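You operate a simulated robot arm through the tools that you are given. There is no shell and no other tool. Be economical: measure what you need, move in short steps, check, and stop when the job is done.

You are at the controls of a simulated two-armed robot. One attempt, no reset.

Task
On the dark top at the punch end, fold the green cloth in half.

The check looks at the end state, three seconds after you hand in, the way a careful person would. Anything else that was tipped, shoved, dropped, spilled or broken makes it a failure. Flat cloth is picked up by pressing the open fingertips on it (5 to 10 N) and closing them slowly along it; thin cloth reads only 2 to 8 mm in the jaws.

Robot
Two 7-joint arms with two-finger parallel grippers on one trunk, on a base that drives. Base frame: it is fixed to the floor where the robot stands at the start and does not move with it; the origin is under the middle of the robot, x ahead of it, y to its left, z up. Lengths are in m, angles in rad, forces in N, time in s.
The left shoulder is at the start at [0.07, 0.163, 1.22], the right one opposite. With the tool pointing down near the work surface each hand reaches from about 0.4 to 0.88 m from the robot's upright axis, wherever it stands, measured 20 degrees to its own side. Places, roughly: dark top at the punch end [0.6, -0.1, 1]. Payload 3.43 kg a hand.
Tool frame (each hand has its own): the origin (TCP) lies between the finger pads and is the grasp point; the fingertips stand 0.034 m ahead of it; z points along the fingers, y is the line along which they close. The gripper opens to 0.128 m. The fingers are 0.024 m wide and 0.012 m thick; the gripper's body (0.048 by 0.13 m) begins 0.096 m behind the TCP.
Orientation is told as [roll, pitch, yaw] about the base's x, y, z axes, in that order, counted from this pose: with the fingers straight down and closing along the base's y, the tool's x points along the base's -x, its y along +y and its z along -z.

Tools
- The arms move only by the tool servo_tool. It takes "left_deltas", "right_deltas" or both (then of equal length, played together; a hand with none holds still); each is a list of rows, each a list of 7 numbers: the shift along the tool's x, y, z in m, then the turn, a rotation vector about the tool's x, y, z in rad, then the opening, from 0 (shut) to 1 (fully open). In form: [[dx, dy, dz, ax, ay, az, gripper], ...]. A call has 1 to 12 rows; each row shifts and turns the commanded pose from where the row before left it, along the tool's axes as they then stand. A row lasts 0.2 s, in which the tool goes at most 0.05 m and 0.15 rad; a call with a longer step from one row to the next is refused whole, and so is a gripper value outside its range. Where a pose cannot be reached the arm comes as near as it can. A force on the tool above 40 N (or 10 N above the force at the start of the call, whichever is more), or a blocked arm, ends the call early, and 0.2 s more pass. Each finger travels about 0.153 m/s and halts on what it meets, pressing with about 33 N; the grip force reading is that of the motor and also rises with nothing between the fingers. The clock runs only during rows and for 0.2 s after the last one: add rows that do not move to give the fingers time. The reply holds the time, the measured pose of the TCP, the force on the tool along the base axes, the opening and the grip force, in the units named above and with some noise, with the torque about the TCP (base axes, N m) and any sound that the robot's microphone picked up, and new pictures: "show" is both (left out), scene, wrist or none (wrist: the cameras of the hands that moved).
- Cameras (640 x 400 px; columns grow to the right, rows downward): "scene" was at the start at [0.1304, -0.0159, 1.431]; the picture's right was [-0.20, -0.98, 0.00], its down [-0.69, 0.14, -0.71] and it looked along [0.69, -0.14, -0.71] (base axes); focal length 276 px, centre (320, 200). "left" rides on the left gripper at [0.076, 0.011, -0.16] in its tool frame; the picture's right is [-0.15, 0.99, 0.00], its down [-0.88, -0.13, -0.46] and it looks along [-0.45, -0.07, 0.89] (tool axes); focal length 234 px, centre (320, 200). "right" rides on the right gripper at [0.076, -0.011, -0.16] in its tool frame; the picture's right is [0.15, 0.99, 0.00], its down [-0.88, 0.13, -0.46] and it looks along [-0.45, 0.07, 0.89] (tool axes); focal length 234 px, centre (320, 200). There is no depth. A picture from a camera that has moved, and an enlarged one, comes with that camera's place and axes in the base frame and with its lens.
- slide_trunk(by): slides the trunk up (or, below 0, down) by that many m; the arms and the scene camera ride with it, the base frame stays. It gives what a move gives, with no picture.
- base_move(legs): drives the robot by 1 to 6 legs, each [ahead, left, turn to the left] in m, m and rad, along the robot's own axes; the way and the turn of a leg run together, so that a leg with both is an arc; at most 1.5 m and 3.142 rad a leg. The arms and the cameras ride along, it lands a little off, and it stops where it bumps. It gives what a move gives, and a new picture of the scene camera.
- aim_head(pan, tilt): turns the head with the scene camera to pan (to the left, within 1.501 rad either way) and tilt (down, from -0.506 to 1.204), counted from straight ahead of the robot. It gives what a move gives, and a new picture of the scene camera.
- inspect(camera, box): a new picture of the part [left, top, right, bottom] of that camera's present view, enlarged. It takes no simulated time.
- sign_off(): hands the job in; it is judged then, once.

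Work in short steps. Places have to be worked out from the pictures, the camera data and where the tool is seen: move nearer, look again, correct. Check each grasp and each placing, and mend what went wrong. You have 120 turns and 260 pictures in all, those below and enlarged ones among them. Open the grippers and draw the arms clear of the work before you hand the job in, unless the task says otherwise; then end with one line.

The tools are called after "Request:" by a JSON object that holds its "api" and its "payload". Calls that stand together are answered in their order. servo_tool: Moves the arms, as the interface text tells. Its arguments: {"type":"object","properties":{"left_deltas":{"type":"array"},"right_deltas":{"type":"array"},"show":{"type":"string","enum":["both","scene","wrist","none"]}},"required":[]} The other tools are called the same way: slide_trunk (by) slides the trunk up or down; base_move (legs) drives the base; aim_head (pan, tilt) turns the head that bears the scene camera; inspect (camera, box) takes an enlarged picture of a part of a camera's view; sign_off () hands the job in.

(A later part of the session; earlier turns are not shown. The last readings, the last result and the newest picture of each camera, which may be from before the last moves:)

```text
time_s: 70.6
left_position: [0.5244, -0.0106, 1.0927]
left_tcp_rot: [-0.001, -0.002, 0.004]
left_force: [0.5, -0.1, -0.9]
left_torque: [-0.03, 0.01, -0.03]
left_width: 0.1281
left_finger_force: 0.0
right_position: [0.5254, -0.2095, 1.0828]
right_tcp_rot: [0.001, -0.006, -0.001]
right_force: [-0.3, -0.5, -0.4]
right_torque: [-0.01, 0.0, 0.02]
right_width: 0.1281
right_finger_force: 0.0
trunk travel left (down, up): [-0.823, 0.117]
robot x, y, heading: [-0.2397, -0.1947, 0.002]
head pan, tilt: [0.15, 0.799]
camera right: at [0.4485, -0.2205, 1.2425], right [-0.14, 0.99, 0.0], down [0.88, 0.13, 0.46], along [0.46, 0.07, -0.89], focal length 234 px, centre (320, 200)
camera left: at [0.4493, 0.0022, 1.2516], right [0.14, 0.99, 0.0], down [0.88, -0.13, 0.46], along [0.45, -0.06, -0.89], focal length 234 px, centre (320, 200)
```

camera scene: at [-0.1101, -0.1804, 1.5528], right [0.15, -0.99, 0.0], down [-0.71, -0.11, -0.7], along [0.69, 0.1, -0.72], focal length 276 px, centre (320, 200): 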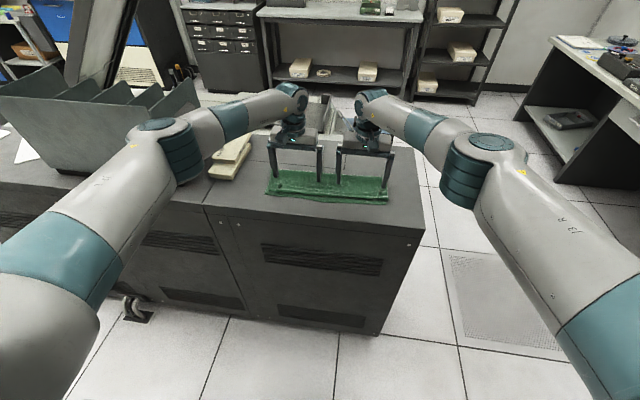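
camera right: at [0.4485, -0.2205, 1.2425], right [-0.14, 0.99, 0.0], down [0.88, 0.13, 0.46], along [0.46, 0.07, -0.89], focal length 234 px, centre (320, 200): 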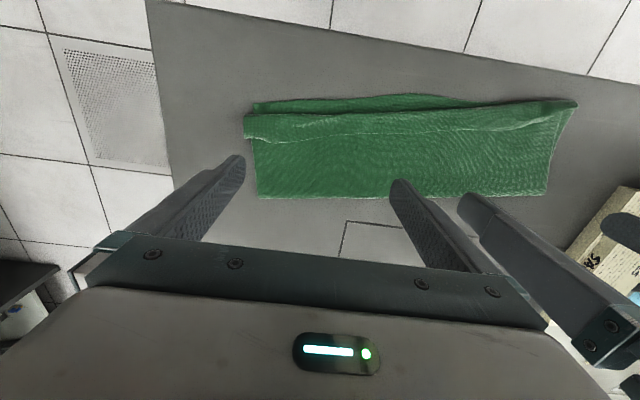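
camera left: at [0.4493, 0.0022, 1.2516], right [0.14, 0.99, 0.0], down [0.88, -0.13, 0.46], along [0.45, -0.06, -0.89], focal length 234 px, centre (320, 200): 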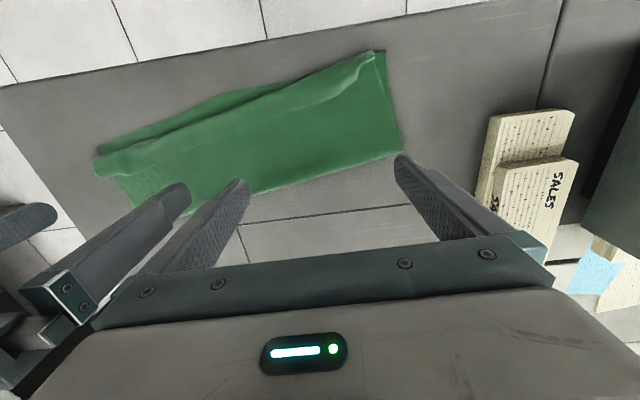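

Request:
{"api": "inspect", "payload": {"camera": "left", "box": [80, 30, 420, 242]}}

Request:
{"api": "inspect", "payload": {"camera": "right", "box": [240, 50, 580, 262]}}

```text
1.88 times, centred on (250, 136) of left
camera zoom: at [0.4493, 0.0022, 1.2516], right [0.14, 0.99, 0.0], down [0.88, -0.13, 0.46], along [0.45, -0.06, -0.89], focal length 441 px, centre (452, 320)
```

zoom: 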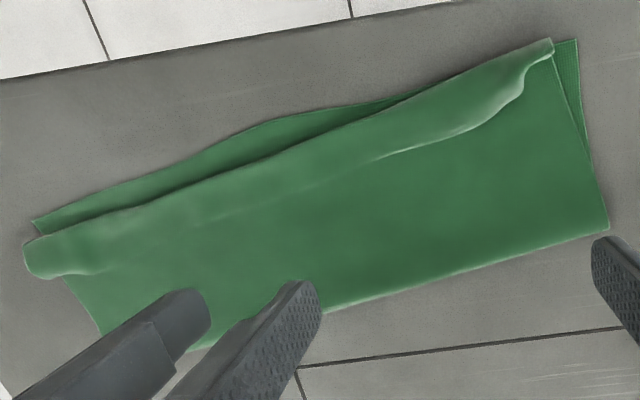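

```text
1.88 times, centred on (410, 156) of right
camera zoom: at [0.4485, -0.2205, 1.2425], right [-0.14, 0.99, 0.0], down [0.88, 0.13, 0.46], along [0.46, 0.07, -0.89], focal length 441 px, centre (151, 283)
```

zoom: 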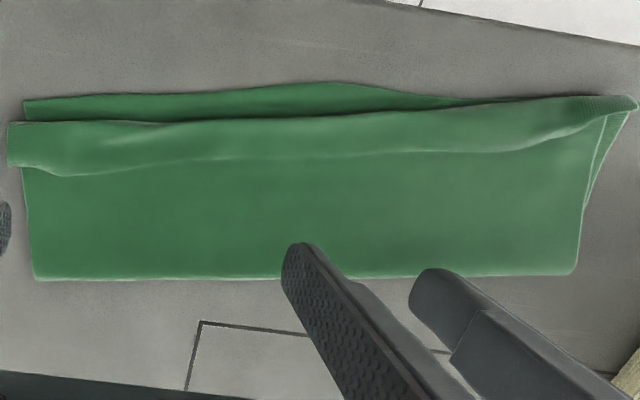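

The right flap flopped back and the cloth has rotated slightly (~0.16–0.2 rad); the flap edge now runs from about (0.45, 0.05) to (0.524, −0.27). I'll yaw both hands to match, start further behind the edge, and this time raise the fingers mid-stroke to flip it over fully.

Request:
{"api": "servo_tool", "payload": {"left_deltas": [[0.03, 0, 0.02, 0, 0, -0.095, 1], [0, 0, 0.03, 0, 0, -0.095, 1], [0, 0, 0.03, 0, 0, 0, 1], [0, 0, 0.0137, 0, 0, 0, 1], [0, 0, 0, 0, 0, 0, 1]], "right_deltas": [[-0.013, 0, 0.02, 0, 0, -0.095, 1], [0, 0, 0.03, 0, 0, -0.095, 1], [0, 0, 0.02, 0, 0, 0, 1], [0, 0, 0.0138, 0, 0, 0, 1], [0, 0, 0, 0, 0, 0, 1]], "show": "wrist"}}

```text
time_s: 71.8
left_position: [0.4951, -0.0114, 0.9986]
left_tcp_rot: [-0.001, -0.003, 0.196]
left_force: [0.0, 1.1, -0.3]
left_torque: [-0.01, 0.03, -0.01]
left_width: 0.128
left_finger_force: 0.0
right_position: [0.5391, -0.2116, 0.9988]
right_tcp_rot: [0.0, -0.007, 0.187]
right_force: [-0.6, -0.5, -0.5]
right_torque: [0.04, 0.02, 0.02]
right_width: 0.128
right_finger_force: 0.1
trunk travel left (down, up): [-0.823, 0.117]
robot x, y, heading: [-0.2399, -0.1938, -0.001]
head pan, tilt: [0.15, 0.799]
camera right: at [0.4652, -0.2358, 1.158], right [-0.33, 0.94, 0.0], down [0.84, 0.29, 0.46], along [0.44, 0.15, -0.89], focal length 234 px, centre (320, 200)
camera left: at [0.4177, -0.0138, 1.1575], right [-0.05, 1.0, 0.0], down [0.89, 0.04, 0.46], along [0.46, 0.02, -0.89], focal length 234 px, centre (320, 200)
```

right: 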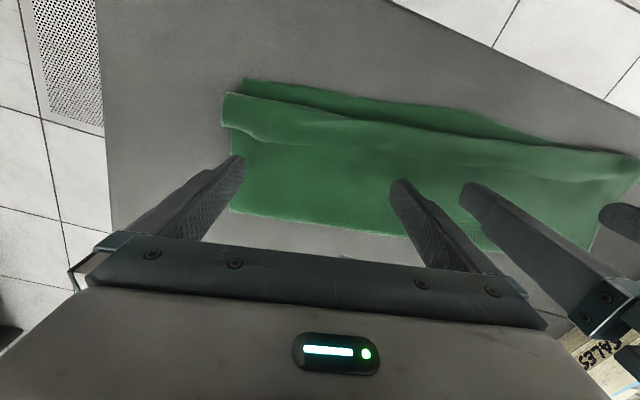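
left: 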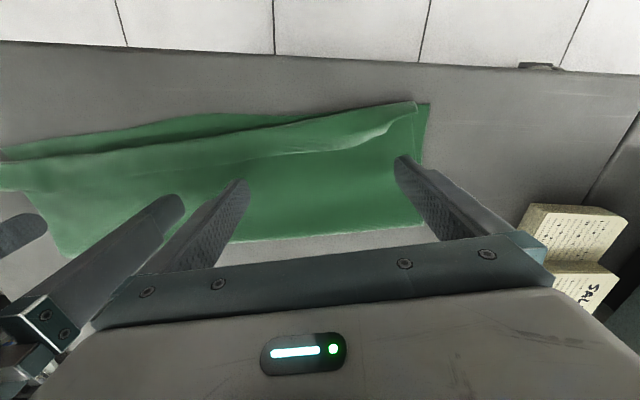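

Well aligned behind the flap edge. Lowering and pushing, with the rise beginning once the edge is caught.

Request:
{"api": "servo_tool", "payload": {"left_deltas": [[0, 0, 0.005, 0, 0, 0, 1], [0, 0, 0.0045, 0, 0, 0, 1], [0.009, 0, 0, 0, 0, 0, 1], [0.009, 0, 0, 0, 0, 0, 1], [0.009, 0, -0.0005, 0, 0, 0, 1], [0.009, 0, -0.002, 0, 0, 0, 1], [0.009, 0, -0.003, 0, 0, 0, 1]], "right_deltas": [[0, 0, 0.005, 0, 0, 0, 1], [0, 0, 0.0045, 0, 0, 0, 1], [0.009, 0, 0, 0, 0, 0, 1], [0.009, 0, 0, 0, 0, 0, 1], [0.009, 0, -0.0005, 0, 0, 0, 1], [0.009, 0, -0.002, 0, 0, 0, 1], [0.009, 0, -0.003, 0, 0, 0, 1]], "show": "wrist"}}

```text
time_s: 73.4
left_position: [0.45, -0.0205, 0.9941]
left_tcp_rot: [0.001, -0.002, 0.194]
left_force: [0.0, -1.0, 0.0]
left_torque: [0.01, -0.03, 0.01]
left_width: 0.128
left_finger_force: 0.0
right_position: [0.4925, -0.2194, 0.9956]
right_tcp_rot: [-0.001, -0.007, 0.187]
right_force: [0.1, -0.3, 0.0]
right_torque: [-0.02, -0.01, -0.01]
right_width: 0.1279
right_finger_force: 0.0
trunk travel left (down, up): [-0.823, 0.117]
robot x, y, heading: [-0.2404, -0.1945, 0.004]
head pan, tilt: [0.15, 0.799]
camera right: at [0.4203, -0.2443, 1.1545], right [-0.33, 0.94, 0.0], down [0.84, 0.29, 0.46], along [0.44, 0.15, -0.89], focal length 234 px, centre (320, 200)
camera left: at [0.3733, -0.0227, 1.154], right [-0.05, 1.0, 0.0], down [0.89, 0.04, 0.46], along [0.46, 0.02, -0.89], focal length 234 px, centre (320, 200)
```

right: 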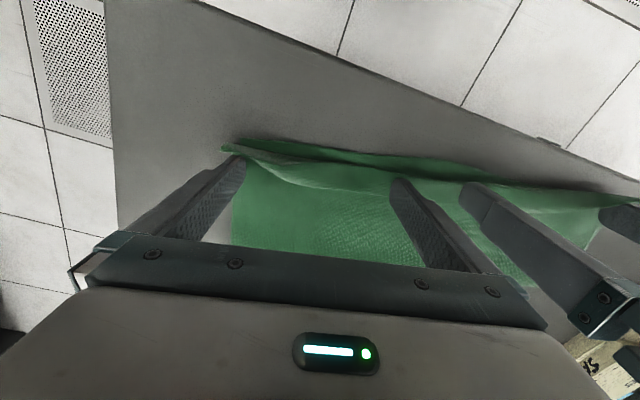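
left: 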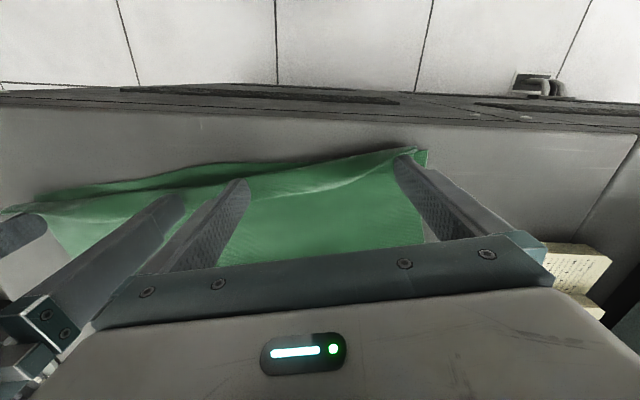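

The flap is standing up along its whole length. Continuing slowly.

Request:
{"api": "servo_tool", "payload": {"left_deltas": [[0.007, 0, -0.002, 0, 0, 0, 1], [0.007, 0, -0.002, 0, 0, 0, 1], [0.007, 0, -0.001, 0, 0, 0, 1]], "right_deltas": [[0.007, 0, -0.002, 0, 0, 0, 1], [0.007, 0, -0.002, 0, 0, 0, 1], [0.007, 0, -0.001, 0, 0, 0, 1]], "show": "wrist"}}

```text
time_s: 74.2
left_position: [0.43, -0.0239, 0.9997]
left_tcp_rot: [0.0, -0.003, 0.193]
left_force: [0.1, 0.0, 0.0]
left_torque: [0.02, 0.04, 0.02]
left_width: 0.1281
left_finger_force: 0.0
right_position: [0.4725, -0.2218, 1.0005]
right_tcp_rot: [-0.001, -0.007, 0.188]
right_force: [-0.1, -0.8, -1.4]
right_torque: [0.01, -0.02, 0.01]
right_width: 0.128
right_finger_force: 0.1
trunk travel left (down, up): [-0.823, 0.117]
robot x, y, heading: [-0.2452, -0.1934, 0.003]
head pan, tilt: [0.15, 0.799]
camera right: at [0.3999, -0.2477, 1.1592], right [-0.33, 0.94, 0.0], down [0.84, 0.29, 0.46], along [0.44, 0.15, -0.89], focal length 234 px, centre (320, 200)
camera left: at [0.3531, -0.0268, 1.1589], right [-0.05, 1.0, 0.0], down [0.89, 0.04, 0.46], along [0.46, 0.02, -0.89], focal length 234 px, centre (320, 200)
```

right: 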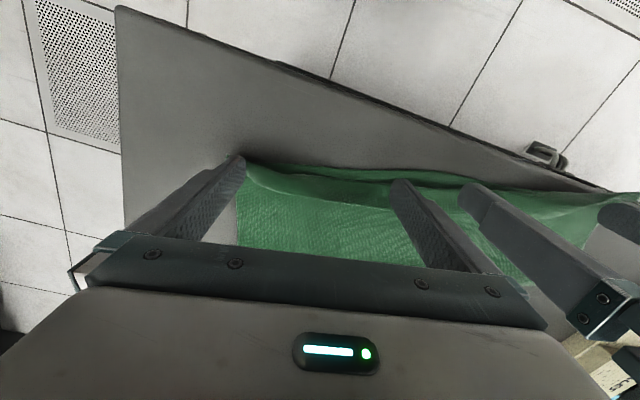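
left: 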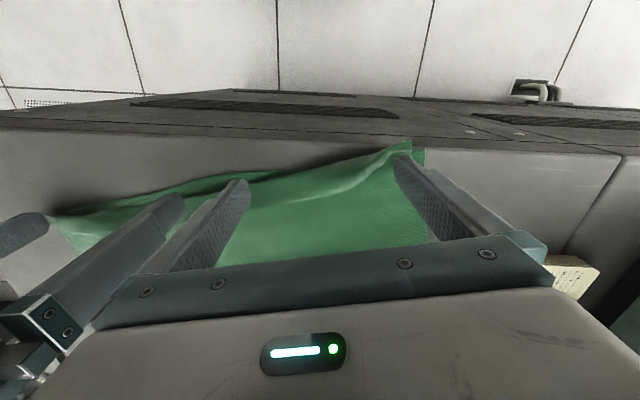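

Lifting again to see how much flipped.

Request:
{"api": "servo_tool", "payload": {"left_deltas": [[0.006, 0, 0, 0, 0, 0, 1], [0.006, 0, 0, 0, 0, 0, 1], [0, 0, -0.04, 0, 0, 0, 1], [-0.04, 0, -0.03, 0, 0, 0, 1], [-0.04, 0, -0.02, 0, 0, 0, 1]], "right_deltas": [[0.008, 0, 0, 0, 0, 0, 1], [0.008, 0, 0, 0, 0, 0, 1], [0, 0, -0.04, 0, 0, 0, 1], [-0.04, 0, -0.03, 0, 0, 0, 1], [-0.04, 0, -0.02, 0, 0, 0, 1]], "show": "none"}}

Request:
{"api": "inspect", "payload": {"camera": "left", "box": [20, 10, 480, 297]}}

Request:
{"api": "inspect", "payload": {"camera": "right", "box": [180, 10, 640, 297]}}

Request:
{"api": "inspect", "payload": {"camera": "scene", "box": [240, 130, 420, 240]}}

```text
time_s: 75.4
left_position: [0.499, -0.0083, 1.0876]
left_tcp_rot: [0.0, -0.001, 0.193]
left_force: [0.5, 0.5, -0.1]
left_torque: [-0.03, 0.03, 0.0]
left_width: 0.1282
left_finger_force: 0.2
right_position: [0.536, -0.2099, 1.0888]
right_tcp_rot: [-0.002, -0.006, 0.189]
right_force: [0.1, -0.2, 0.0]
right_torque: [0.01, 0.02, -0.02]
right_width: 0.1281
right_finger_force: 0.1
trunk travel left (down, up): [-0.823, 0.117]
robot x, y, heading: [-0.2438, -0.1904, -0.003]
head pan, tilt: [0.15, 0.799]
```

```text
1.39 times, centred on (250, 154) of left
camera zoom: at [0.4223, -0.0113, 1.2468], right [-0.05, 1.0, 0.0], down [0.89, 0.04, 0.46], along [0.45, 0.02, -0.89], focal length 326 px, centre (417, 265)
```

zoom: 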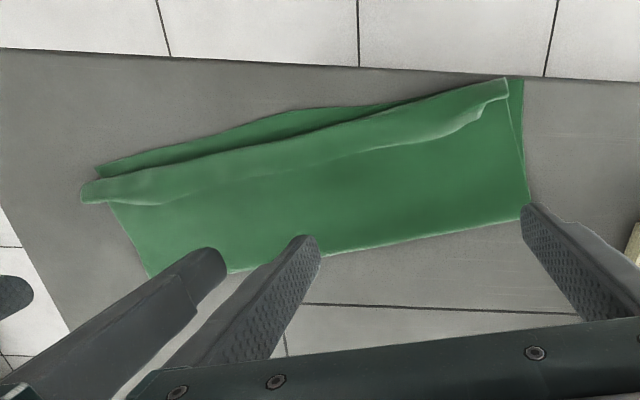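

```text
1.39 times, centred on (410, 154) of right
camera zoom: at [0.4639, -0.234, 1.2472], right [-0.33, 0.94, 0.0], down [0.84, 0.29, 0.46], along [0.43, 0.15, -0.89], focal length 326 px, centre (195, 265)
```

zoom: 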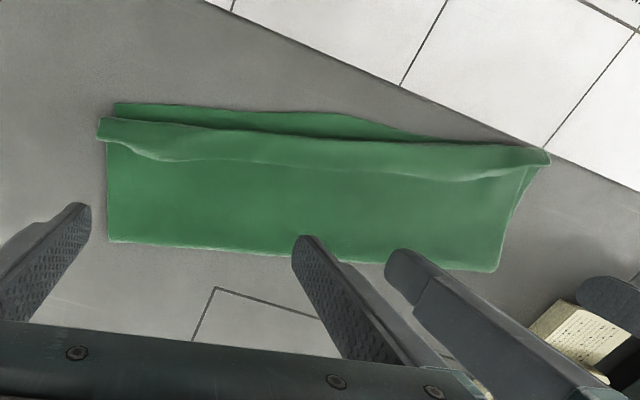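

```text
3.56 times, centred on (330, 185) of scene
camera zoom: at [-0.1081, -0.1787, 1.5525], right [0.15, -0.99, 0.0], down [-0.71, -0.11, -0.7], along [0.69, 0.1, -0.72], focal length 983 px, centre (284, 253)
```

zoom: 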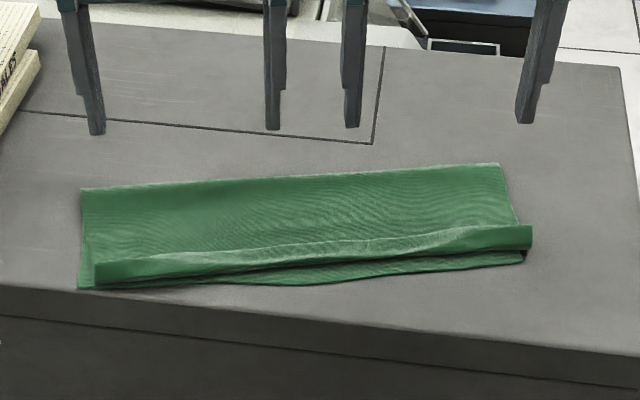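

The left corner of the top layer is nearly aligned with the bottom; the flap is widest at the right. I'll pin the left corner with the left fingers closed, and pinch only the flap's edge near the right corner with a tilted right hand, then pull it over.

Request:
{"api": "servo_tool", "payload": {"left_deltas": [[0.0208, 0.0221, 0, 0, 0, 0, 0.6], [0.0208, 0.0221, 0, 0, 0, 0, 0.2], [0.0208, 0.0221, 0, 0, 0, 0, 0], [0, 0, 0.03, 0, 0, 0, 0], [0, 0, 0.03, 0, 0, 0, 0], [0, 0, 0.02, 0, 0, 0, 0], [0, 0, 0, 0, 0, 0, 0], [0, 0, 0, 0, 0, 0, 0]], "right_deltas": [[0.0215, -0.0275, 0, 0, 0, 0, 0.6], [0.0216, -0.0274, 0, 0, 0, 0, 0.25], [0, 0, 0, 0, -0.15, 0, 0.25], [0, 0, 0, 0, -0.15, 0, 0.25], [0, 0, 0, 0, -0.15, 0, 0.25], [0, 0, 0, 0, -0.15, 0, 0.25], [0.0235, 0, 0.034, 0, 0, 0, 0.25], [0.02, 0, 0.03, 0, 0, 0, 0.25]], "show": "wrist"}}

```text
time_s: 77.2
left_position: [0.4229, 0.0429, 1.0088]
left_tcp_rot: [0.0, -0.002, 0.192]
left_force: [-0.3, 0.4, 0.7]
left_torque: [0.02, 0.02, -0.03]
left_width: 0.0
left_finger_force: 32.7
right_position: [0.5053, -0.2733, 1.0134]
right_tcp_rot: [0.0, -0.606, 0.187]
right_force: [0.6, -0.1, -0.7]
right_torque: [0.02, 0.02, 0.04]
right_width: 0.0321
right_finger_force: 0.1
trunk travel left (down, up): [-0.823, 0.117]
robot x, y, heading: [-0.2383, -0.1925, 0.001]
head pan, tilt: [0.15, 0.799]
camera right: at [0.3568, -0.3118, 1.0999], right [-0.3, 0.95, -0.08], down [0.43, 0.21, 0.88], along [0.85, 0.23, -0.47], focal length 234 px, centre (320, 200)
camera left: at [0.346, 0.0396, 1.1681], right [-0.05, 1.0, 0.0], down [0.89, 0.04, 0.46], along [0.46, 0.02, -0.89], focal length 234 px, centre (320, 200)
```

right: 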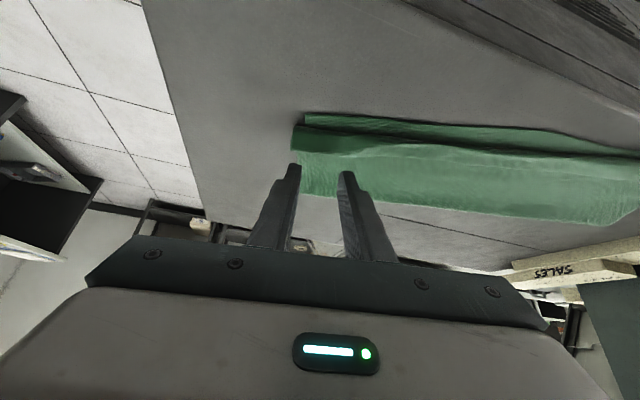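
left: 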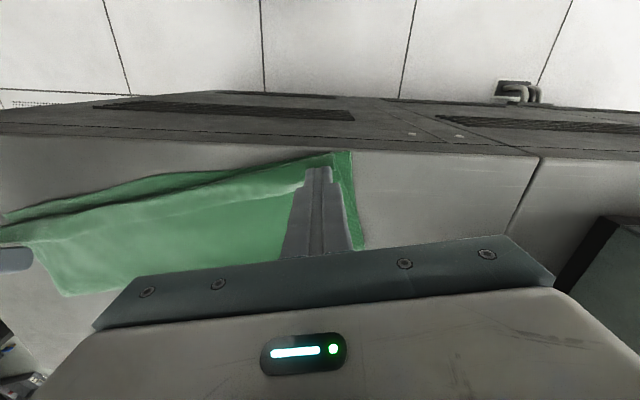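

Zooming on the right fingertips relative to the flap edge.

Request:
{"api": "inspect", "payload": {"camera": "right", "box": [240, 100, 440, 225]}}

Request:
{"api": "inspect", "payload": {"camera": "left", "box": [220, 130, 420, 255]}}

```text
3.20 times, centred on (340, 162) of right
camera zoom: at [0.3568, -0.3118, 1.0999], right [-0.3, 0.95, -0.08], down [0.43, 0.21, 0.88], along [0.85, 0.23, -0.47], focal length 749 px, centre (256, 320)
```

zoom: 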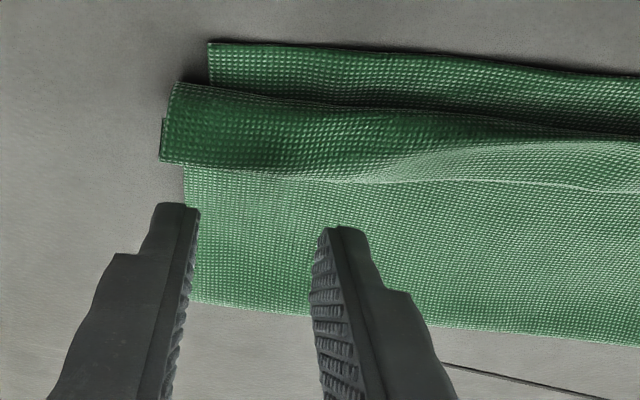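

```text
3.20 times, centred on (320, 192) of left
camera zoom: at [0.346, 0.0396, 1.1681], right [-0.05, 1.0, 0.0], down [0.89, 0.04, 0.46], along [0.46, 0.02, -0.89], focal length 749 px, centre (320, 224)
```

zoom: 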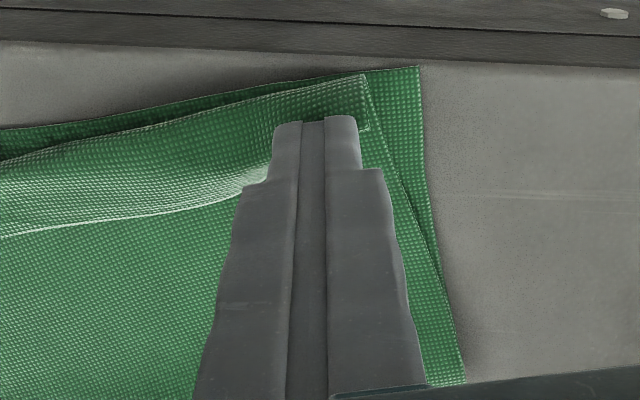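

Clear view: the flap edge at the right is at x≈0.525, and the left fingers are over the left corner. Lowering both toward contact.

Request:
{"api": "servo_tool", "payload": {"left_deltas": [[0, 0, 0.009, 0, 0, 0, 0], [0, 0, 0.009, 0, 0, 0, 0], [0, 0, 0, 0, 0, 0, 0]], "right_deltas": [[0.0033, 0, 0.0096, 0, 0, 0, 0.25], [0.0028, 0, 0.0085, 0, 0, 0, 0.25], [0, 0, 0, 0, 0, 0, 0.25]], "show": "none"}}

Request:
{"api": "inspect", "payload": {"camera": "right", "box": [240, 100, 440, 225]}}

```text
time_s: 78.0
left_position: [0.4213, 0.0423, 0.991]
left_tcp_rot: [0.0, -0.002, 0.193]
left_force: [0.6, 0.0, -0.6]
left_torque: [0.01, -0.02, -0.03]
left_width: 0.0
left_finger_force: 32.9
right_position: [0.5091, -0.2717, 0.9941]
right_tcp_rot: [-0.001, -0.608, 0.186]
right_force: [-0.6, -0.3, 0.4]
right_torque: [0.0, 0.01, 0.0]
right_width: 0.0322
right_finger_force: 0.1
trunk travel left (down, up): [-0.823, 0.117]
robot x, y, heading: [-0.2386, -0.1926, -0.004]
head pan, tilt: [0.15, 0.799]
```

```text
3.20 times, centred on (340, 162) of right
camera zoom: at [0.361, -0.311, 1.0824], right [-0.3, 0.95, -0.08], down [0.43, 0.21, 0.88], along [0.85, 0.23, -0.47], focal length 749 px, centre (256, 320)
```

zoom: 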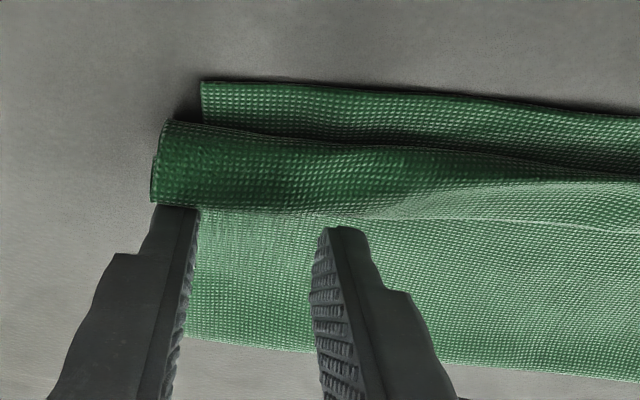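

The tips are right at the flap edge; I'll hop back 8 mm so they land on the flap itself.

Request:
{"api": "servo_tool", "payload": {"right_deltas": [[-0.0045, 0, -0.0066, 0, 0, 0, 0.25], [0.0066, 0, -0.0045, 0, 0, 0, 0.25], [0.0045, 0, 0.0066, 0, 0, 0, 0.25], [0.0008, 0, 0.0012, 0, 0, 0, 0.25], [0, 0, 0, 0, 0, 0, 0.25]], "left_deltas": [[0, 0, 0.002, 0, 0, 0, 0], [0, 0, 0.001, 0, 0, 0, 0], [0, 0, 0, 0, 0, 0, 0], [0, 0, 0, 0, 0, 0, 0], [0, 0, 0, 0, 0, 0, 0]], "show": "none"}}

Request:
{"api": "inspect", "payload": {"camera": "right", "box": [240, 100, 440, 225]}}

```text
time_s: 79.2
left_position: [0.4223, 0.042, 0.9884]
left_tcp_rot: [0.0, -0.001, 0.193]
left_force: [0.4, -0.3, 0.6]
left_torque: [0.01, 0.0, -0.04]
left_width: 0.0
left_finger_force: 33.3
right_position: [0.5005, -0.2735, 0.9931]
right_tcp_rot: [-0.001, -0.607, 0.187]
right_force: [0.0, 0.1, -0.4]
right_torque: [0.01, -0.01, -0.01]
right_width: 0.0319
right_finger_force: 0.2
trunk travel left (down, up): [-0.823, 0.117]
robot x, y, heading: [-0.2428, -0.1946, -0.001]
head pan, tilt: [0.15, 0.799]
```

```text
3.20 times, centred on (340, 162) of right
camera zoom: at [0.3533, -0.3128, 1.0806], right [-0.3, 0.95, -0.08], down [0.43, 0.21, 0.88], along [0.85, 0.23, -0.47], focal length 749 px, centre (256, 320)
```

zoom: 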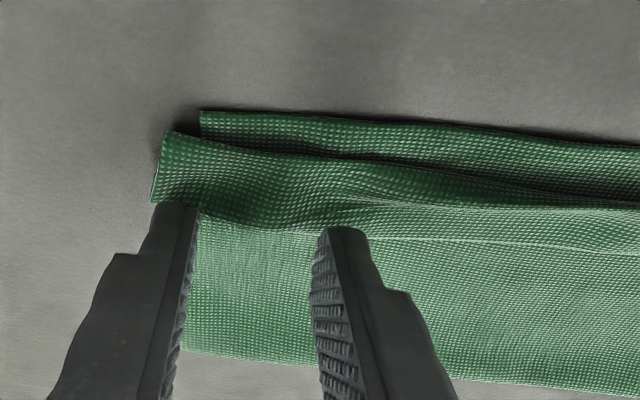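

Still at the very edge. I'll hop higher and 8 mm further back.

Request:
{"api": "servo_tool", "payload": {"right_deltas": [[-0.0085, 0, -0.0124, 0, 0, 0, 0.25], [0.0066, 0, -0.0045, 0, 0, 0, 0.25], [0.0045, 0, 0.0066, 0, 0, 0, 0.25], [0, 0, 0, 0, 0, 0, 0.25]], "show": "none"}}

Request:
{"api": "inspect", "payload": {"camera": "right", "box": [240, 100, 440, 225]}}

```text
time_s: 80.2
left_position: [0.4211, 0.0427, 0.9887]
left_tcp_rot: [0.001, -0.003, 0.195]
left_force: [0.6, 0.6, 0.2]
left_torque: [0.0, -0.01, -0.01]
left_width: 0.0001
left_finger_force: 32.8
right_position: [0.4939, -0.2743, 0.9992]
right_tcp_rot: [-0.001, -0.608, 0.187]
right_force: [-0.7, 0.5, 0.4]
right_torque: [-0.01, 0.0, 0.01]
right_width: 0.032
right_finger_force: 0.1
trunk travel left (down, up): [-0.823, 0.117]
robot x, y, heading: [-0.2416, -0.1937, -0.002]
head pan, tilt: [0.15, 0.799]
```

```text
3.20 times, centred on (340, 162) of right
camera zoom: at [0.3457, -0.3137, 1.0876], right [-0.3, 0.95, -0.08], down [0.43, 0.21, 0.88], along [0.85, 0.23, -0.47], focal length 749 px, centre (256, 320)
```

zoom: 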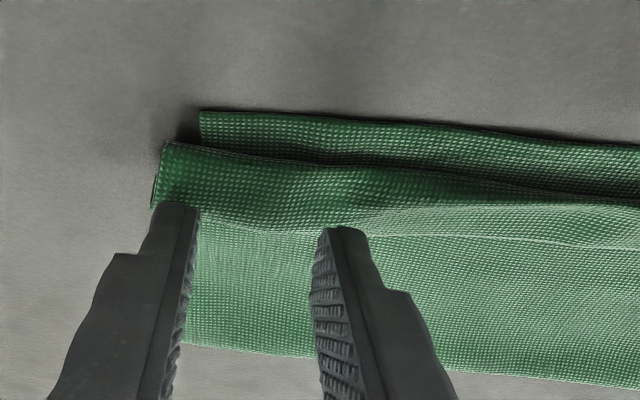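

Now descending should put the tips on the flap a few mm inside its edge. Lowering to touch, and the left also to press.

Request:
{"api": "servo_tool", "payload": {"right_deltas": [[0.0017, 0, 0.0025, 0, 0, 0, 0.25], [0.0014, 0, 0.0021, 0, 0, 0, 0.25], [0.0011, 0, 0.0016, 0, 0, 0, 0.25], [0, 0, 0, 0, 0, 0, 0.25]], "left_deltas": [[0, 0, 0.001, 0, 0, 0, 0], [0, 0, 0.0008, 0, 0, 0, 0], [0, 0, 0, 0, 0, 0, 0], [0, 0, 0, 0, 0, 0, 0]], "show": "none"}}

Request:
{"api": "inspect", "payload": {"camera": "right", "box": [240, 100, 440, 225]}}

```text
time_s: 81.2
left_position: [0.422, 0.0432, 0.9873]
left_tcp_rot: [0.002, -0.003, 0.192]
left_force: [-0.2, 1.2, 6.8]
left_torque: [0.03, 0.0, -0.02]
left_width: 0.0
left_finger_force: 32.6
right_position: [0.4936, -0.2747, 0.9928]
right_tcp_rot: [0.0, -0.607, 0.186]
right_force: [-0.1, -0.5, -0.2]
right_torque: [-0.03, -0.03, -0.01]
right_width: 0.0318
right_finger_force: 0.1
trunk travel left (down, up): [-0.823, 0.117]
robot x, y, heading: [-0.2411, -0.1894, 0.001]
head pan, tilt: [0.15, 0.799]
```

```text
3.20 times, centred on (340, 162) of right
camera zoom: at [0.3451, -0.3142, 1.0805], right [-0.3, 0.95, -0.08], down [0.43, 0.21, 0.88], along [0.85, 0.23, -0.47], focal length 749 px, centre (256, 320)
```

zoom: 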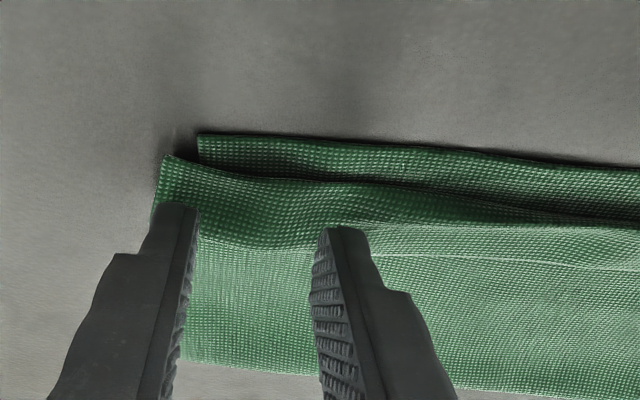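

The tips are on the flap inside its edge, and the left pins at 7 N. A few more mm down for the right.

Request:
{"api": "servo_tool", "payload": {"right_deltas": [[0.0011, 0, 0.0017, 0, 0, 0, 0.25], [0.0008, 0, 0.0012, 0, 0, 0, 0.25], [0, 0, 0, 0, 0, 0, 0.25]], "show": "none"}}

```text
time_s: 82.0
left_position: [0.4216, 0.0419, 0.9886]
left_tcp_rot: [0.001, -0.004, 0.195]
left_force: [0.7, 0.9, 8.6]
left_torque: [0.07, -0.04, -0.02]
left_width: 0.0001
left_finger_force: 33.3
right_position: [0.4923, -0.2755, 0.9891]
right_tcp_rot: [0.0, -0.608, 0.187]
right_force: [0.4, 0.6, 0.1]
right_torque: [0.03, -0.02, 0.0]
right_width: 0.0318
right_finger_force: 0.1
trunk travel left (down, up): [-0.823, 0.117]
robot x, y, heading: [-0.2379, -0.1951, -0.0]
head pan, tilt: [0.15, 0.799]
```

No contact yet; 1.2 mm more.

Request:
{"api": "servo_tool", "payload": {"right_deltas": [[0.0004, 0, 0.0006, 0, 0, 0, 0.25], [0.0003, 0, 0.0004, 0, 0, 0, 0.25], [0, 0, 0, 0, 0, 0, 0.25]], "show": "none"}}

Request:
{"api": "inspect", "payload": {"camera": "right", "box": [240, 100, 440, 225]}}

```text
time_s: 82.8
left_position: [0.4218, 0.0418, 0.9882]
left_tcp_rot: [0.001, -0.001, 0.194]
left_force: [2.1, 0.6, 9.0]
left_torque: [0.07, -0.04, -0.03]
left_width: 0.0
left_finger_force: 33.0
right_position: [0.4923, -0.2755, 0.989]
right_tcp_rot: [-0.001, -0.606, 0.186]
right_force: [0.7, -0.5, 0.7]
right_torque: [-0.01, -0.01, 0.05]
right_width: 0.0319
right_finger_force: 0.2
trunk travel left (down, up): [-0.823, 0.117]
robot x, y, heading: [-0.2395, -0.1944, -0.003]
head pan, tilt: [0.15, 0.799]
```

```text
3.20 times, centred on (340, 162) of right
camera zoom: at [0.3452, -0.3144, 1.0758], right [-0.3, 0.95, -0.08], down [0.43, 0.21, 0.88], along [0.85, 0.23, -0.47], focal length 749 px, centre (256, 320)
```

zoom: 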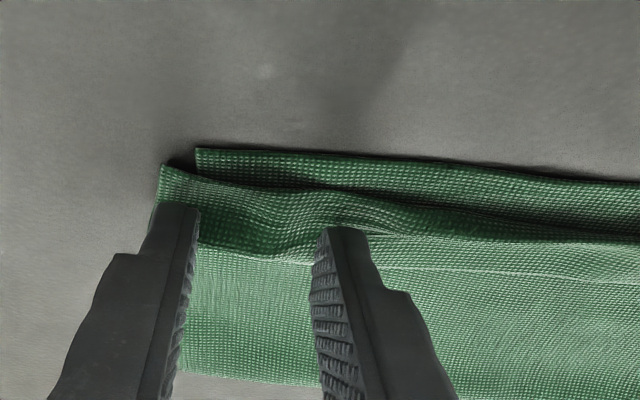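

The flap is compressing. Another 0.8 mm for firm pressure.

Request:
{"api": "servo_tool", "payload": {"right_deltas": [[0.0005, 0, 0.0007, 0, 0, 0, 0.25], [0, 0, 0, 0, 0, 0, 0.25]], "show": "none"}}

```text
time_s: 83.4
left_position: [0.4216, 0.0432, 0.9886]
left_tcp_rot: [0.0, -0.003, 0.194]
left_force: [1.3, 0.5, 8.2]
left_torque: [0.03, -0.04, 0.05]
left_width: 0.0
left_finger_force: 33.0
right_position: [0.4936, -0.2758, 0.987]
right_tcp_rot: [0.001, -0.608, 0.186]
right_force: [0.6, 1.0, 2.8]
right_torque: [-0.02, -0.04, 0.03]
right_width: 0.0318
right_finger_force: 0.0
trunk travel left (down, up): [-0.823, 0.117]
robot x, y, heading: [-0.2385, -0.1904, 0.002]
head pan, tilt: [0.15, 0.799]
```

2.8 N of light pressure favours catching just the flap. Closing slowly.

Request:
{"api": "servo_tool", "payload": {"right_deltas": [[0.0001, 0, 0.0002, 0, 0, 0, 0.22], [0, 0, 0, 0, 0, 0, 0.19], [0, 0, 0, 0, 0, 0, 0.16], [0, 0, 0, 0, 0, 0, 0.13], [0, 0, 0, 0, 0, 0, 0.1], [0, 0, 0, 0, 0, 0, 0.07], [0, 0, 0, 0, 0, 0, 0.04], [0, 0, 0, 0, 0, 0, 0.0], [0, 0, 0, 0, 0, 0, 0]], "show": "none"}}

Request:
{"api": "inspect", "payload": {"camera": "right", "box": [220, 80, 460, 230]}}

```text
time_s: 85.4
left_position: [0.4216, 0.0434, 0.9879]
left_tcp_rot: [0.0, -0.003, 0.192]
left_force: [2.0, -2.8, 5.8]
left_torque: [-0.08, -0.05, -0.06]
left_width: 0.0
left_finger_force: 32.9
right_position: [0.492, -0.275, 0.9887]
right_tcp_rot: [0.0, -0.607, 0.188]
right_force: [-0.6, 3.8, 5.4]
right_torque: [0.09, -0.03, 0.01]
right_width: 0.0043
right_finger_force: 32.9
trunk travel left (down, up): [-0.823, 0.117]
robot x, y, heading: [-0.2442, -0.1901, -0.007]
head pan, tilt: [0.15, 0.799]
```

```text
2.67 times, centred on (340, 155) of right
camera zoom: at [0.3447, -0.3141, 1.075], right [-0.3, 0.95, -0.08], down [0.43, 0.21, 0.88], along [0.85, 0.23, -0.47], focal length 624 px, centre (267, 320)
```

zoom: 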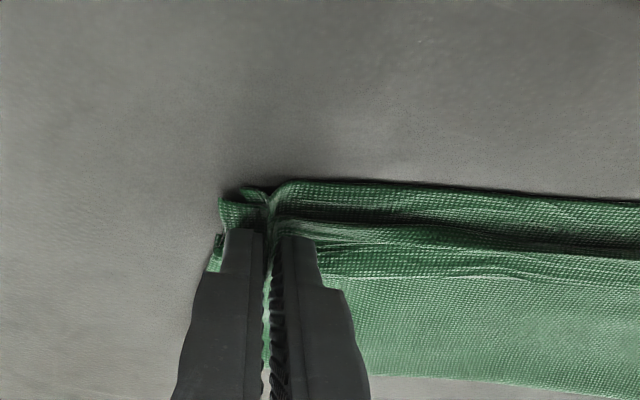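

The jaws read 4.3 mm, so several layers got caught. I'll release and take a different approach: come from the right with the fingers horizontal, and slip one finger under the flap through its open end.

Request:
{"api": "servo_tool", "payload": {"right_deltas": [[0, 0, 0, 0, 0, 0, 0.05], [0, 0, 0, 0, 0, 0, 0.1], [0, 0, 0, 0, 0, 0, 0.17], [0, 0, 0, 0, 0, 0, 0.25], [-0.006, 0, -0.009, 0, 0, 0, 0.25], [-0.02, 0, -0.03, 0, 0, 0, 0.25], [-0.025, -0.01, -0.035, 0, 0, 0, 0.5], [-0.025, -0.01, -0.035, 0, 0.15, 0, 0.8], [0, -0.03, 0, 0, 0.15, 0, 1], [0, -0.04, 0, 0, 0.15, 0, 1], [0, -0.04, 0, 0, 0.15, 0, 1]], "show": "none"}}

Request:
{"api": "inspect", "payload": {"camera": "scene", "box": [240, 130, 420, 240]}}

Request:
{"api": "inspect", "payload": {"camera": "left", "box": [0, 100, 400, 350]}}

```text
time_s: 87.8
left_position: [0.4216, 0.0422, 0.9876]
left_tcp_rot: [-0.001, -0.004, 0.193]
left_force: [-0.8, 0.3, 9.2]
left_torque: [0.02, 0.03, 0.02]
left_width: 0.0001
left_finger_force: 33.3
right_position: [0.5166, -0.401, 1.1198]
right_tcp_rot: [0.002, -0.005, 0.189]
right_force: [0.4, 0.0, 0.5]
right_torque: [-0.01, -0.02, 0.02]
right_width: 0.128
right_finger_force: 0.0
trunk travel left (down, up): [-0.823, 0.117]
robot x, y, heading: [-0.237, -0.1923, -0.003]
head pan, tilt: [0.15, 0.799]
```

```text
3.56 times, centred on (330, 185) of scene
camera zoom: at [-0.1112, -0.1808, 1.553], right [0.15, -0.99, 0.0], down [-0.71, -0.11, -0.7], along [0.69, 0.1, -0.72], focal length 983 px, centre (284, 253)
```

zoom: 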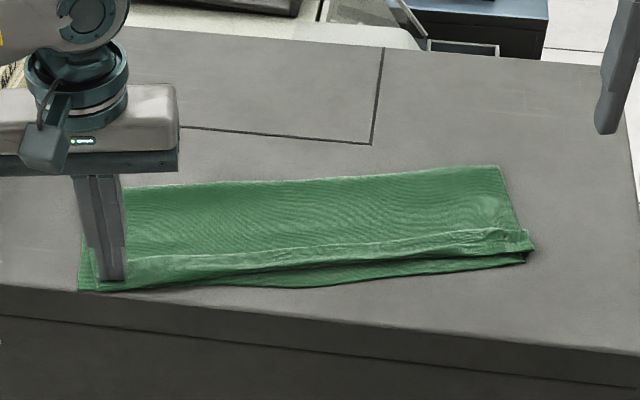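

```text
1.60 times, centred on (200, 225) of left
camera zoom: at [0.3452, 0.0396, 1.1466], right [-0.05, 1.0, 0.0], down [0.89, 0.04, 0.46], along [0.46, 0.02, -0.89], focal length 375 px, centre (512, 160)
```

zoom: 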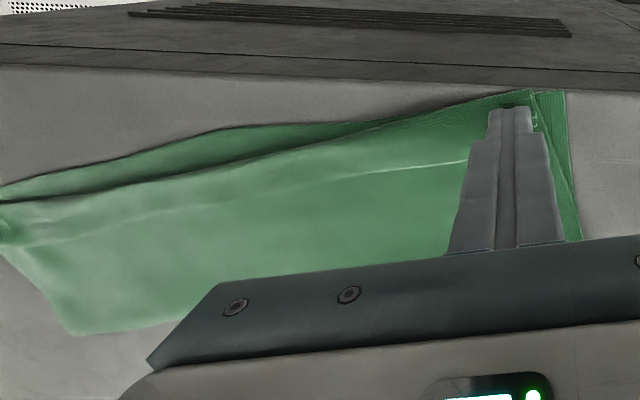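

The flap is pressed flat, so slipping under it is unlikely to work. Better idea: pick the folded cloth up by its fold line at both ends, so both halves hang and the curl straightens, then lay it down again. I'm moving both hands over the fold corners.

Request:
{"api": "servo_tool", "payload": {"left_deltas": [[0, 0, -0.04, 0, 0, 0, 0], [0, 0, -0.04, 0, 0, 0, 0], [-0.027, 0.004, -0.02, 0, 0, -0.067, 0.25], [-0.027, 0.004, 0, 0, 0, 0, 0.25], [-0.027, 0.004, 0, 0, 0, 0, 0.25]], "right_deltas": [[-0.02, 0.02, 0, 0, 0, 0, 1], [-0.022, 0.029, 0, 0, 0, 0, 0.7], [-0.022, 0.029, 0.01, 0, 0, -0.07, 0.25], [-0.022, 0.029, 0.01, 0, 0, 0, 0.25], [-0.022, 0.029, 0.01, 0, 0, 0, 0.25]]}}

```text
time_s: 89.0
left_position: [0.4981, 0.0725, 1.0877]
left_tcp_rot: [0.002, -0.003, 0.258]
left_force: [0.8, -0.3, 0.7]
left_torque: [0.03, 0.03, 0.03]
left_width: 0.0322
left_finger_force: 0.0
right_position: [0.5789, -0.2693, 1.0966]
right_tcp_rot: [0.0, -0.008, 0.257]
right_force: [0.4, -0.7, -0.4]
right_torque: [0.03, 0.0, -0.01]
right_width: 0.032
right_finger_force: 0.1
right hand out of reach, approached as far as the arm can: row 5
trunk travel left (down, up): [-0.823, 0.117]
robot x, y, heading: [-0.2443, -0.1916, -0.003]
head pan, tilt: [0.15, 0.799]
camera scene: at [-0.1107, -0.1813, 1.5529], right [0.15, -0.99, 0.0], down [-0.71, -0.11, -0.7], along [0.69, 0.1, -0.72], focal length 276 px, centre (320, 200)
camera right: at [0.5079, -0.2995, 1.255], right [-0.39, 0.92, 0.0], down [0.81, 0.35, 0.46], along [0.43, 0.18, -0.89], focal length 234 px, centre (320, 200)
camera left: at [0.4215, 0.0647, 1.2463], right [-0.11, 0.99, 0.0], down [0.88, 0.1, 0.46], along [0.45, 0.05, -0.89], focal length 234 px, centre (320, 200)
```

scene: 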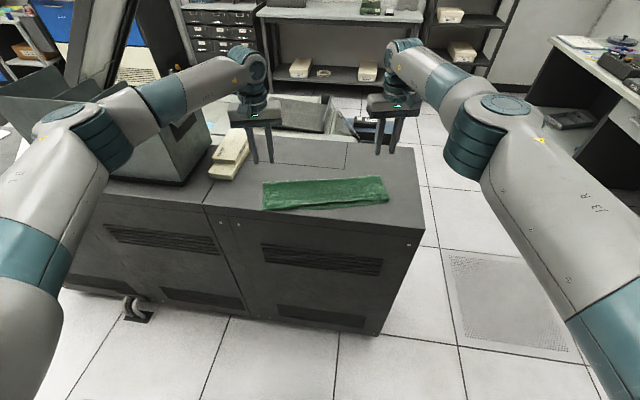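
right: 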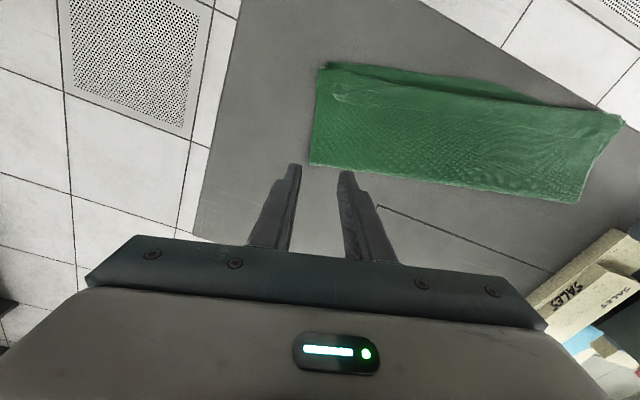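
left: 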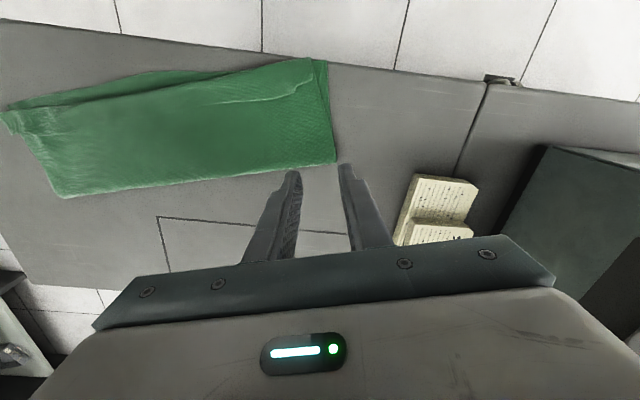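

The right arm is near its reach, so I'll drive the base forward 0.12 m. The fold line runs from about (0.608, −0.272) to (0.512, 0.098).

Request:
{"api": "base_move", "payload": {"legs": [[0.12, 0, 0]]}}

```text
time_s: 90.2
left_position: [0.6156, 0.0726, 1.0877]
left_tcp_rot: [0.0, -0.003, 0.259]
left_force: [-0.2, -0.2, -0.6]
left_torque: [-0.05, 0.0, -0.02]
left_width: 0.032
left_finger_force: 0.1
right_position: [0.6977, -0.2692, 1.0982]
right_tcp_rot: [-0.003, -0.011, 0.257]
right_force: [-0.6, -0.1, 1.2]
right_torque: [0.0, -0.03, -0.02]
right_width: 0.0322
right_finger_force: 0.0
trunk travel left (down, up): [-0.823, 0.117]
robot x, y, heading: [-0.1219, -0.1956, -0.001]
head pan, tilt: [0.15, 0.799]
camera scene: at [0.0065, -0.1808, 1.5531], right [0.15, -0.99, 0.0], down [-0.71, -0.11, -0.7], along [0.69, 0.1, -0.72], focal length 276 px, centre (320, 200)
```

scene: 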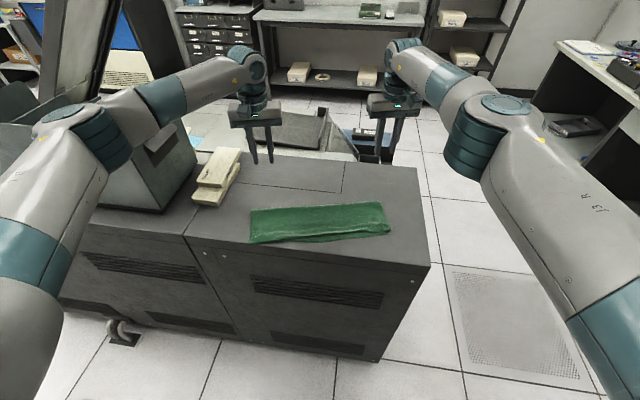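

Moving onto the fold corners and lowering to about 2 cm above.

Request:
{"api": "servo_tool", "payload": {"left_deltas": [[0.0327, 0.0063, 0, 0, 0, 0, 0.25], [0.0327, 0.0063, 0, 0, 0, 0, 0.25], [0.0327, 0.0063, 0, 0, 0, 0, 0.25], [0, 0, 0.03, 0, 0, 0, 0.25], [0, 0, 0.03, 0, 0, 0, 0.25], [0, 0, 0.02, 0, 0, 0, 0.25], [0, 0, 0, 0, 0, 0, 0.25]], "right_deltas": [[0.0305, 0.0174, 0, 0, 0, 0, 0.25], [0.0305, 0.0174, 0, 0, 0, 0, 0.25], [0.0305, 0.0174, 0, 0, 0, 0, 0.25], [0, 0, 0.03, 0, 0, 0, 0.25], [0, 0, 0.03, 0, 0, 0, 0.25], [0, 0, 0.03, 0, 0, 0, 0.25], [0, 0, 0, 0, 0, 0, 0.25]], "show": "wrist"}}

```text
time_s: 91.8
left_position: [0.5172, 0.0666, 1.0067]
left_tcp_rot: [-0.002, -0.002, 0.26]
left_force: [0.3, -0.3, -0.2]
left_torque: [-0.03, -0.01, -0.01]
left_width: 0.0322
left_finger_force: 0.1
right_position: [0.5968, -0.2406, 1.0047]
right_tcp_rot: [-0.002, -0.01, 0.258]
right_force: [0.5, 0.4, 0.3]
right_torque: [0.01, -0.01, 0.0]
right_width: 0.0322
right_finger_force: 0.1
trunk travel left (down, up): [-0.823, 0.117]
robot x, y, heading: [-0.1203, -0.1906, -0.005]
head pan, tilt: [0.15, 0.799]
camera right: at [0.5255, -0.2711, 1.1636], right [-0.39, 0.92, 0.0], down [0.81, 0.35, 0.46], along [0.43, 0.18, -0.89], focal length 234 px, centre (320, 200)
camera left: at [0.4407, 0.0578, 1.1658], right [-0.11, 0.99, 0.0], down [0.88, 0.1, 0.46], along [0.45, 0.05, -0.89], focal length 234 px, centre (320, 200)
```

right: 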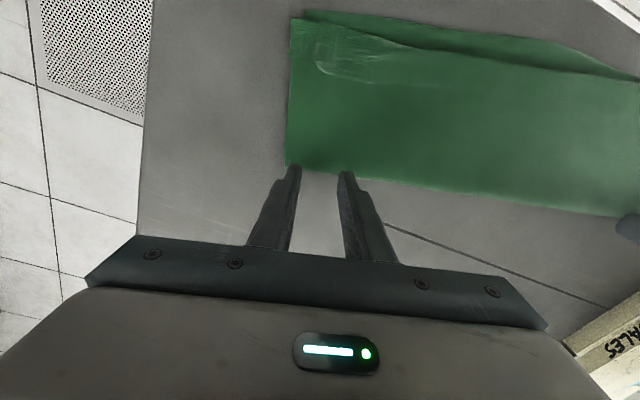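
left: 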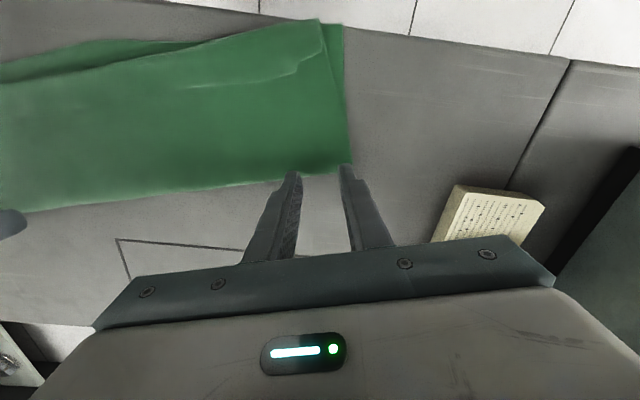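

Placement is good. Descending to near contact.

Request:
{"api": "servo_tool", "payload": {"left_deltas": [[0.003, -0.003, 0.008, 0, 0, 0, 0.25], [0, 0, 0.007, 0, 0, 0, 0.25], [0, 0, 0.002, 0, 0, 0, 0.25], [0, 0, 0, 0, 0, 0, 0.25]], "right_deltas": [[0, 0.002, 0.008, 0, 0, 0, 0.25], [0, 0, 0.006, 0, 0, 0, 0.25], [0, 0, 0.001, 0, 0, 0, 0.25], [0, 0, 0, 0, 0, 0, 0.25]], "show": "none"}}

```text
time_s: 92.8
left_position: [0.5149, 0.0629, 0.9894]
left_tcp_rot: [0.002, -0.002, 0.26]
left_force: [-0.6, 0.7, 0.3]
left_torque: [0.01, 0.04, 0.02]
left_width: 0.0321
left_finger_force: 0.1
right_position: [0.5968, -0.2388, 0.9906]
right_tcp_rot: [-0.001, -0.01, 0.256]
right_force: [-0.3, -0.8, 0.0]
right_torque: [0.0, 0.02, -0.03]
right_width: 0.0319
right_finger_force: 0.0
trunk travel left (down, up): [-0.823, 0.117]
robot x, y, heading: [-0.1233, -0.1923, 0.006]
head pan, tilt: [0.15, 0.799]
```

A bit further down.

Request:
{"api": "servo_tool", "payload": {"left_deltas": [[0, 0, 0.001, 0, 0, 0, 0.25], [0, 0, 0.001, 0, 0, 0, 0.25], [0, 0, 0, 0, 0, 0, 0.25]], "right_deltas": [[0, 0, 0.0015, 0, 0, 0, 0.25], [0, 0, 0.001, 0, 0, 0, 0.25], [0, 0, 0, 0, 0, 0, 0.25]], "show": "none"}}

```text
time_s: 93.6
left_position: [0.5152, 0.0637, 0.9883]
left_tcp_rot: [0.001, -0.002, 0.259]
left_force: [-0.4, -0.4, -0.5]
left_torque: [0.0, 0.0, 0.01]
left_width: 0.032
left_finger_force: 0.0
right_position: [0.5961, -0.2405, 0.988]
right_tcp_rot: [0.0, -0.01, 0.256]
right_force: [0.1, 0.3, 0.3]
right_torque: [-0.03, 0.0, 0.01]
right_width: 0.0318
right_finger_force: 0.0
trunk travel left (down, up): [-0.823, 0.117]
robot x, y, heading: [-0.1217, -0.1942, -0.005]
head pan, tilt: [0.15, 0.799]
```

Still free; 1.2 mm more.

Request:
{"api": "servo_tool", "payload": {"left_deltas": [[0, 0, 0.0012, 0, 0, 0, 0.25], [0, 0, 0, 0, 0, 0, 0.25]], "right_deltas": [[0, 0, 0.0012, 0, 0, 0, 0.25], [0, 0, 0, 0, 0, 0, 0.25]], "show": "none"}}

```text
time_s: 94.2
left_position: [0.5141, 0.0638, 0.9864]
left_tcp_rot: [0.0, -0.002, 0.26]
left_force: [0.4, -0.5, 0.6]
left_torque: [0.01, 0.03, -0.02]
left_width: 0.032
left_finger_force: 0.1
right_position: [0.5957, -0.2391, 0.9874]
right_tcp_rot: [-0.001, -0.01, 0.257]
right_force: [1.3, -0.4, 1.7]
right_torque: [-0.03, 0.0, 0.0]
right_width: 0.0318
right_finger_force: 0.1
trunk travel left (down, up): [-0.823, 0.117]
robot x, y, heading: [-0.1206, -0.1913, -0.002]
head pan, tilt: [0.15, 0.799]
```

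Touching. Press slightly more so both layers are caught.

Request:
{"api": "servo_tool", "payload": {"left_deltas": [[0, 0, 0.001, 0, 0, 0, 0.25], [0, 0, 0, 0, 0, 0, 0.25], [0, 0, 0, 0, 0, 0, 0.25]], "right_deltas": [[0, 0, 0.0006, 0, 0, 0, 0.25], [0, 0, 0, 0, 0, 0, 0.25], [0, 0, 0, 0, 0, 0, 0.25]], "show": "none"}}

```text
time_s: 95.0
left_position: [0.5138, 0.0629, 0.9863]
left_tcp_rot: [-0.001, -0.004, 0.259]
left_force: [1.0, 1.3, 4.8]
left_torque: [0.07, 0.04, -0.03]
left_width: 0.032
left_finger_force: 0.0
right_position: [0.5975, -0.2399, 0.9867]
right_tcp_rot: [-0.002, -0.008, 0.256]
right_force: [0.8, -0.4, 2.6]
right_torque: [-0.05, -0.03, -0.01]
right_width: 0.0318
right_finger_force: 0.0
trunk travel left (down, up): [-0.823, 0.117]
robot x, y, heading: [-0.1237, -0.1959, -0.004]
head pan, tilt: [0.15, 0.799]
```

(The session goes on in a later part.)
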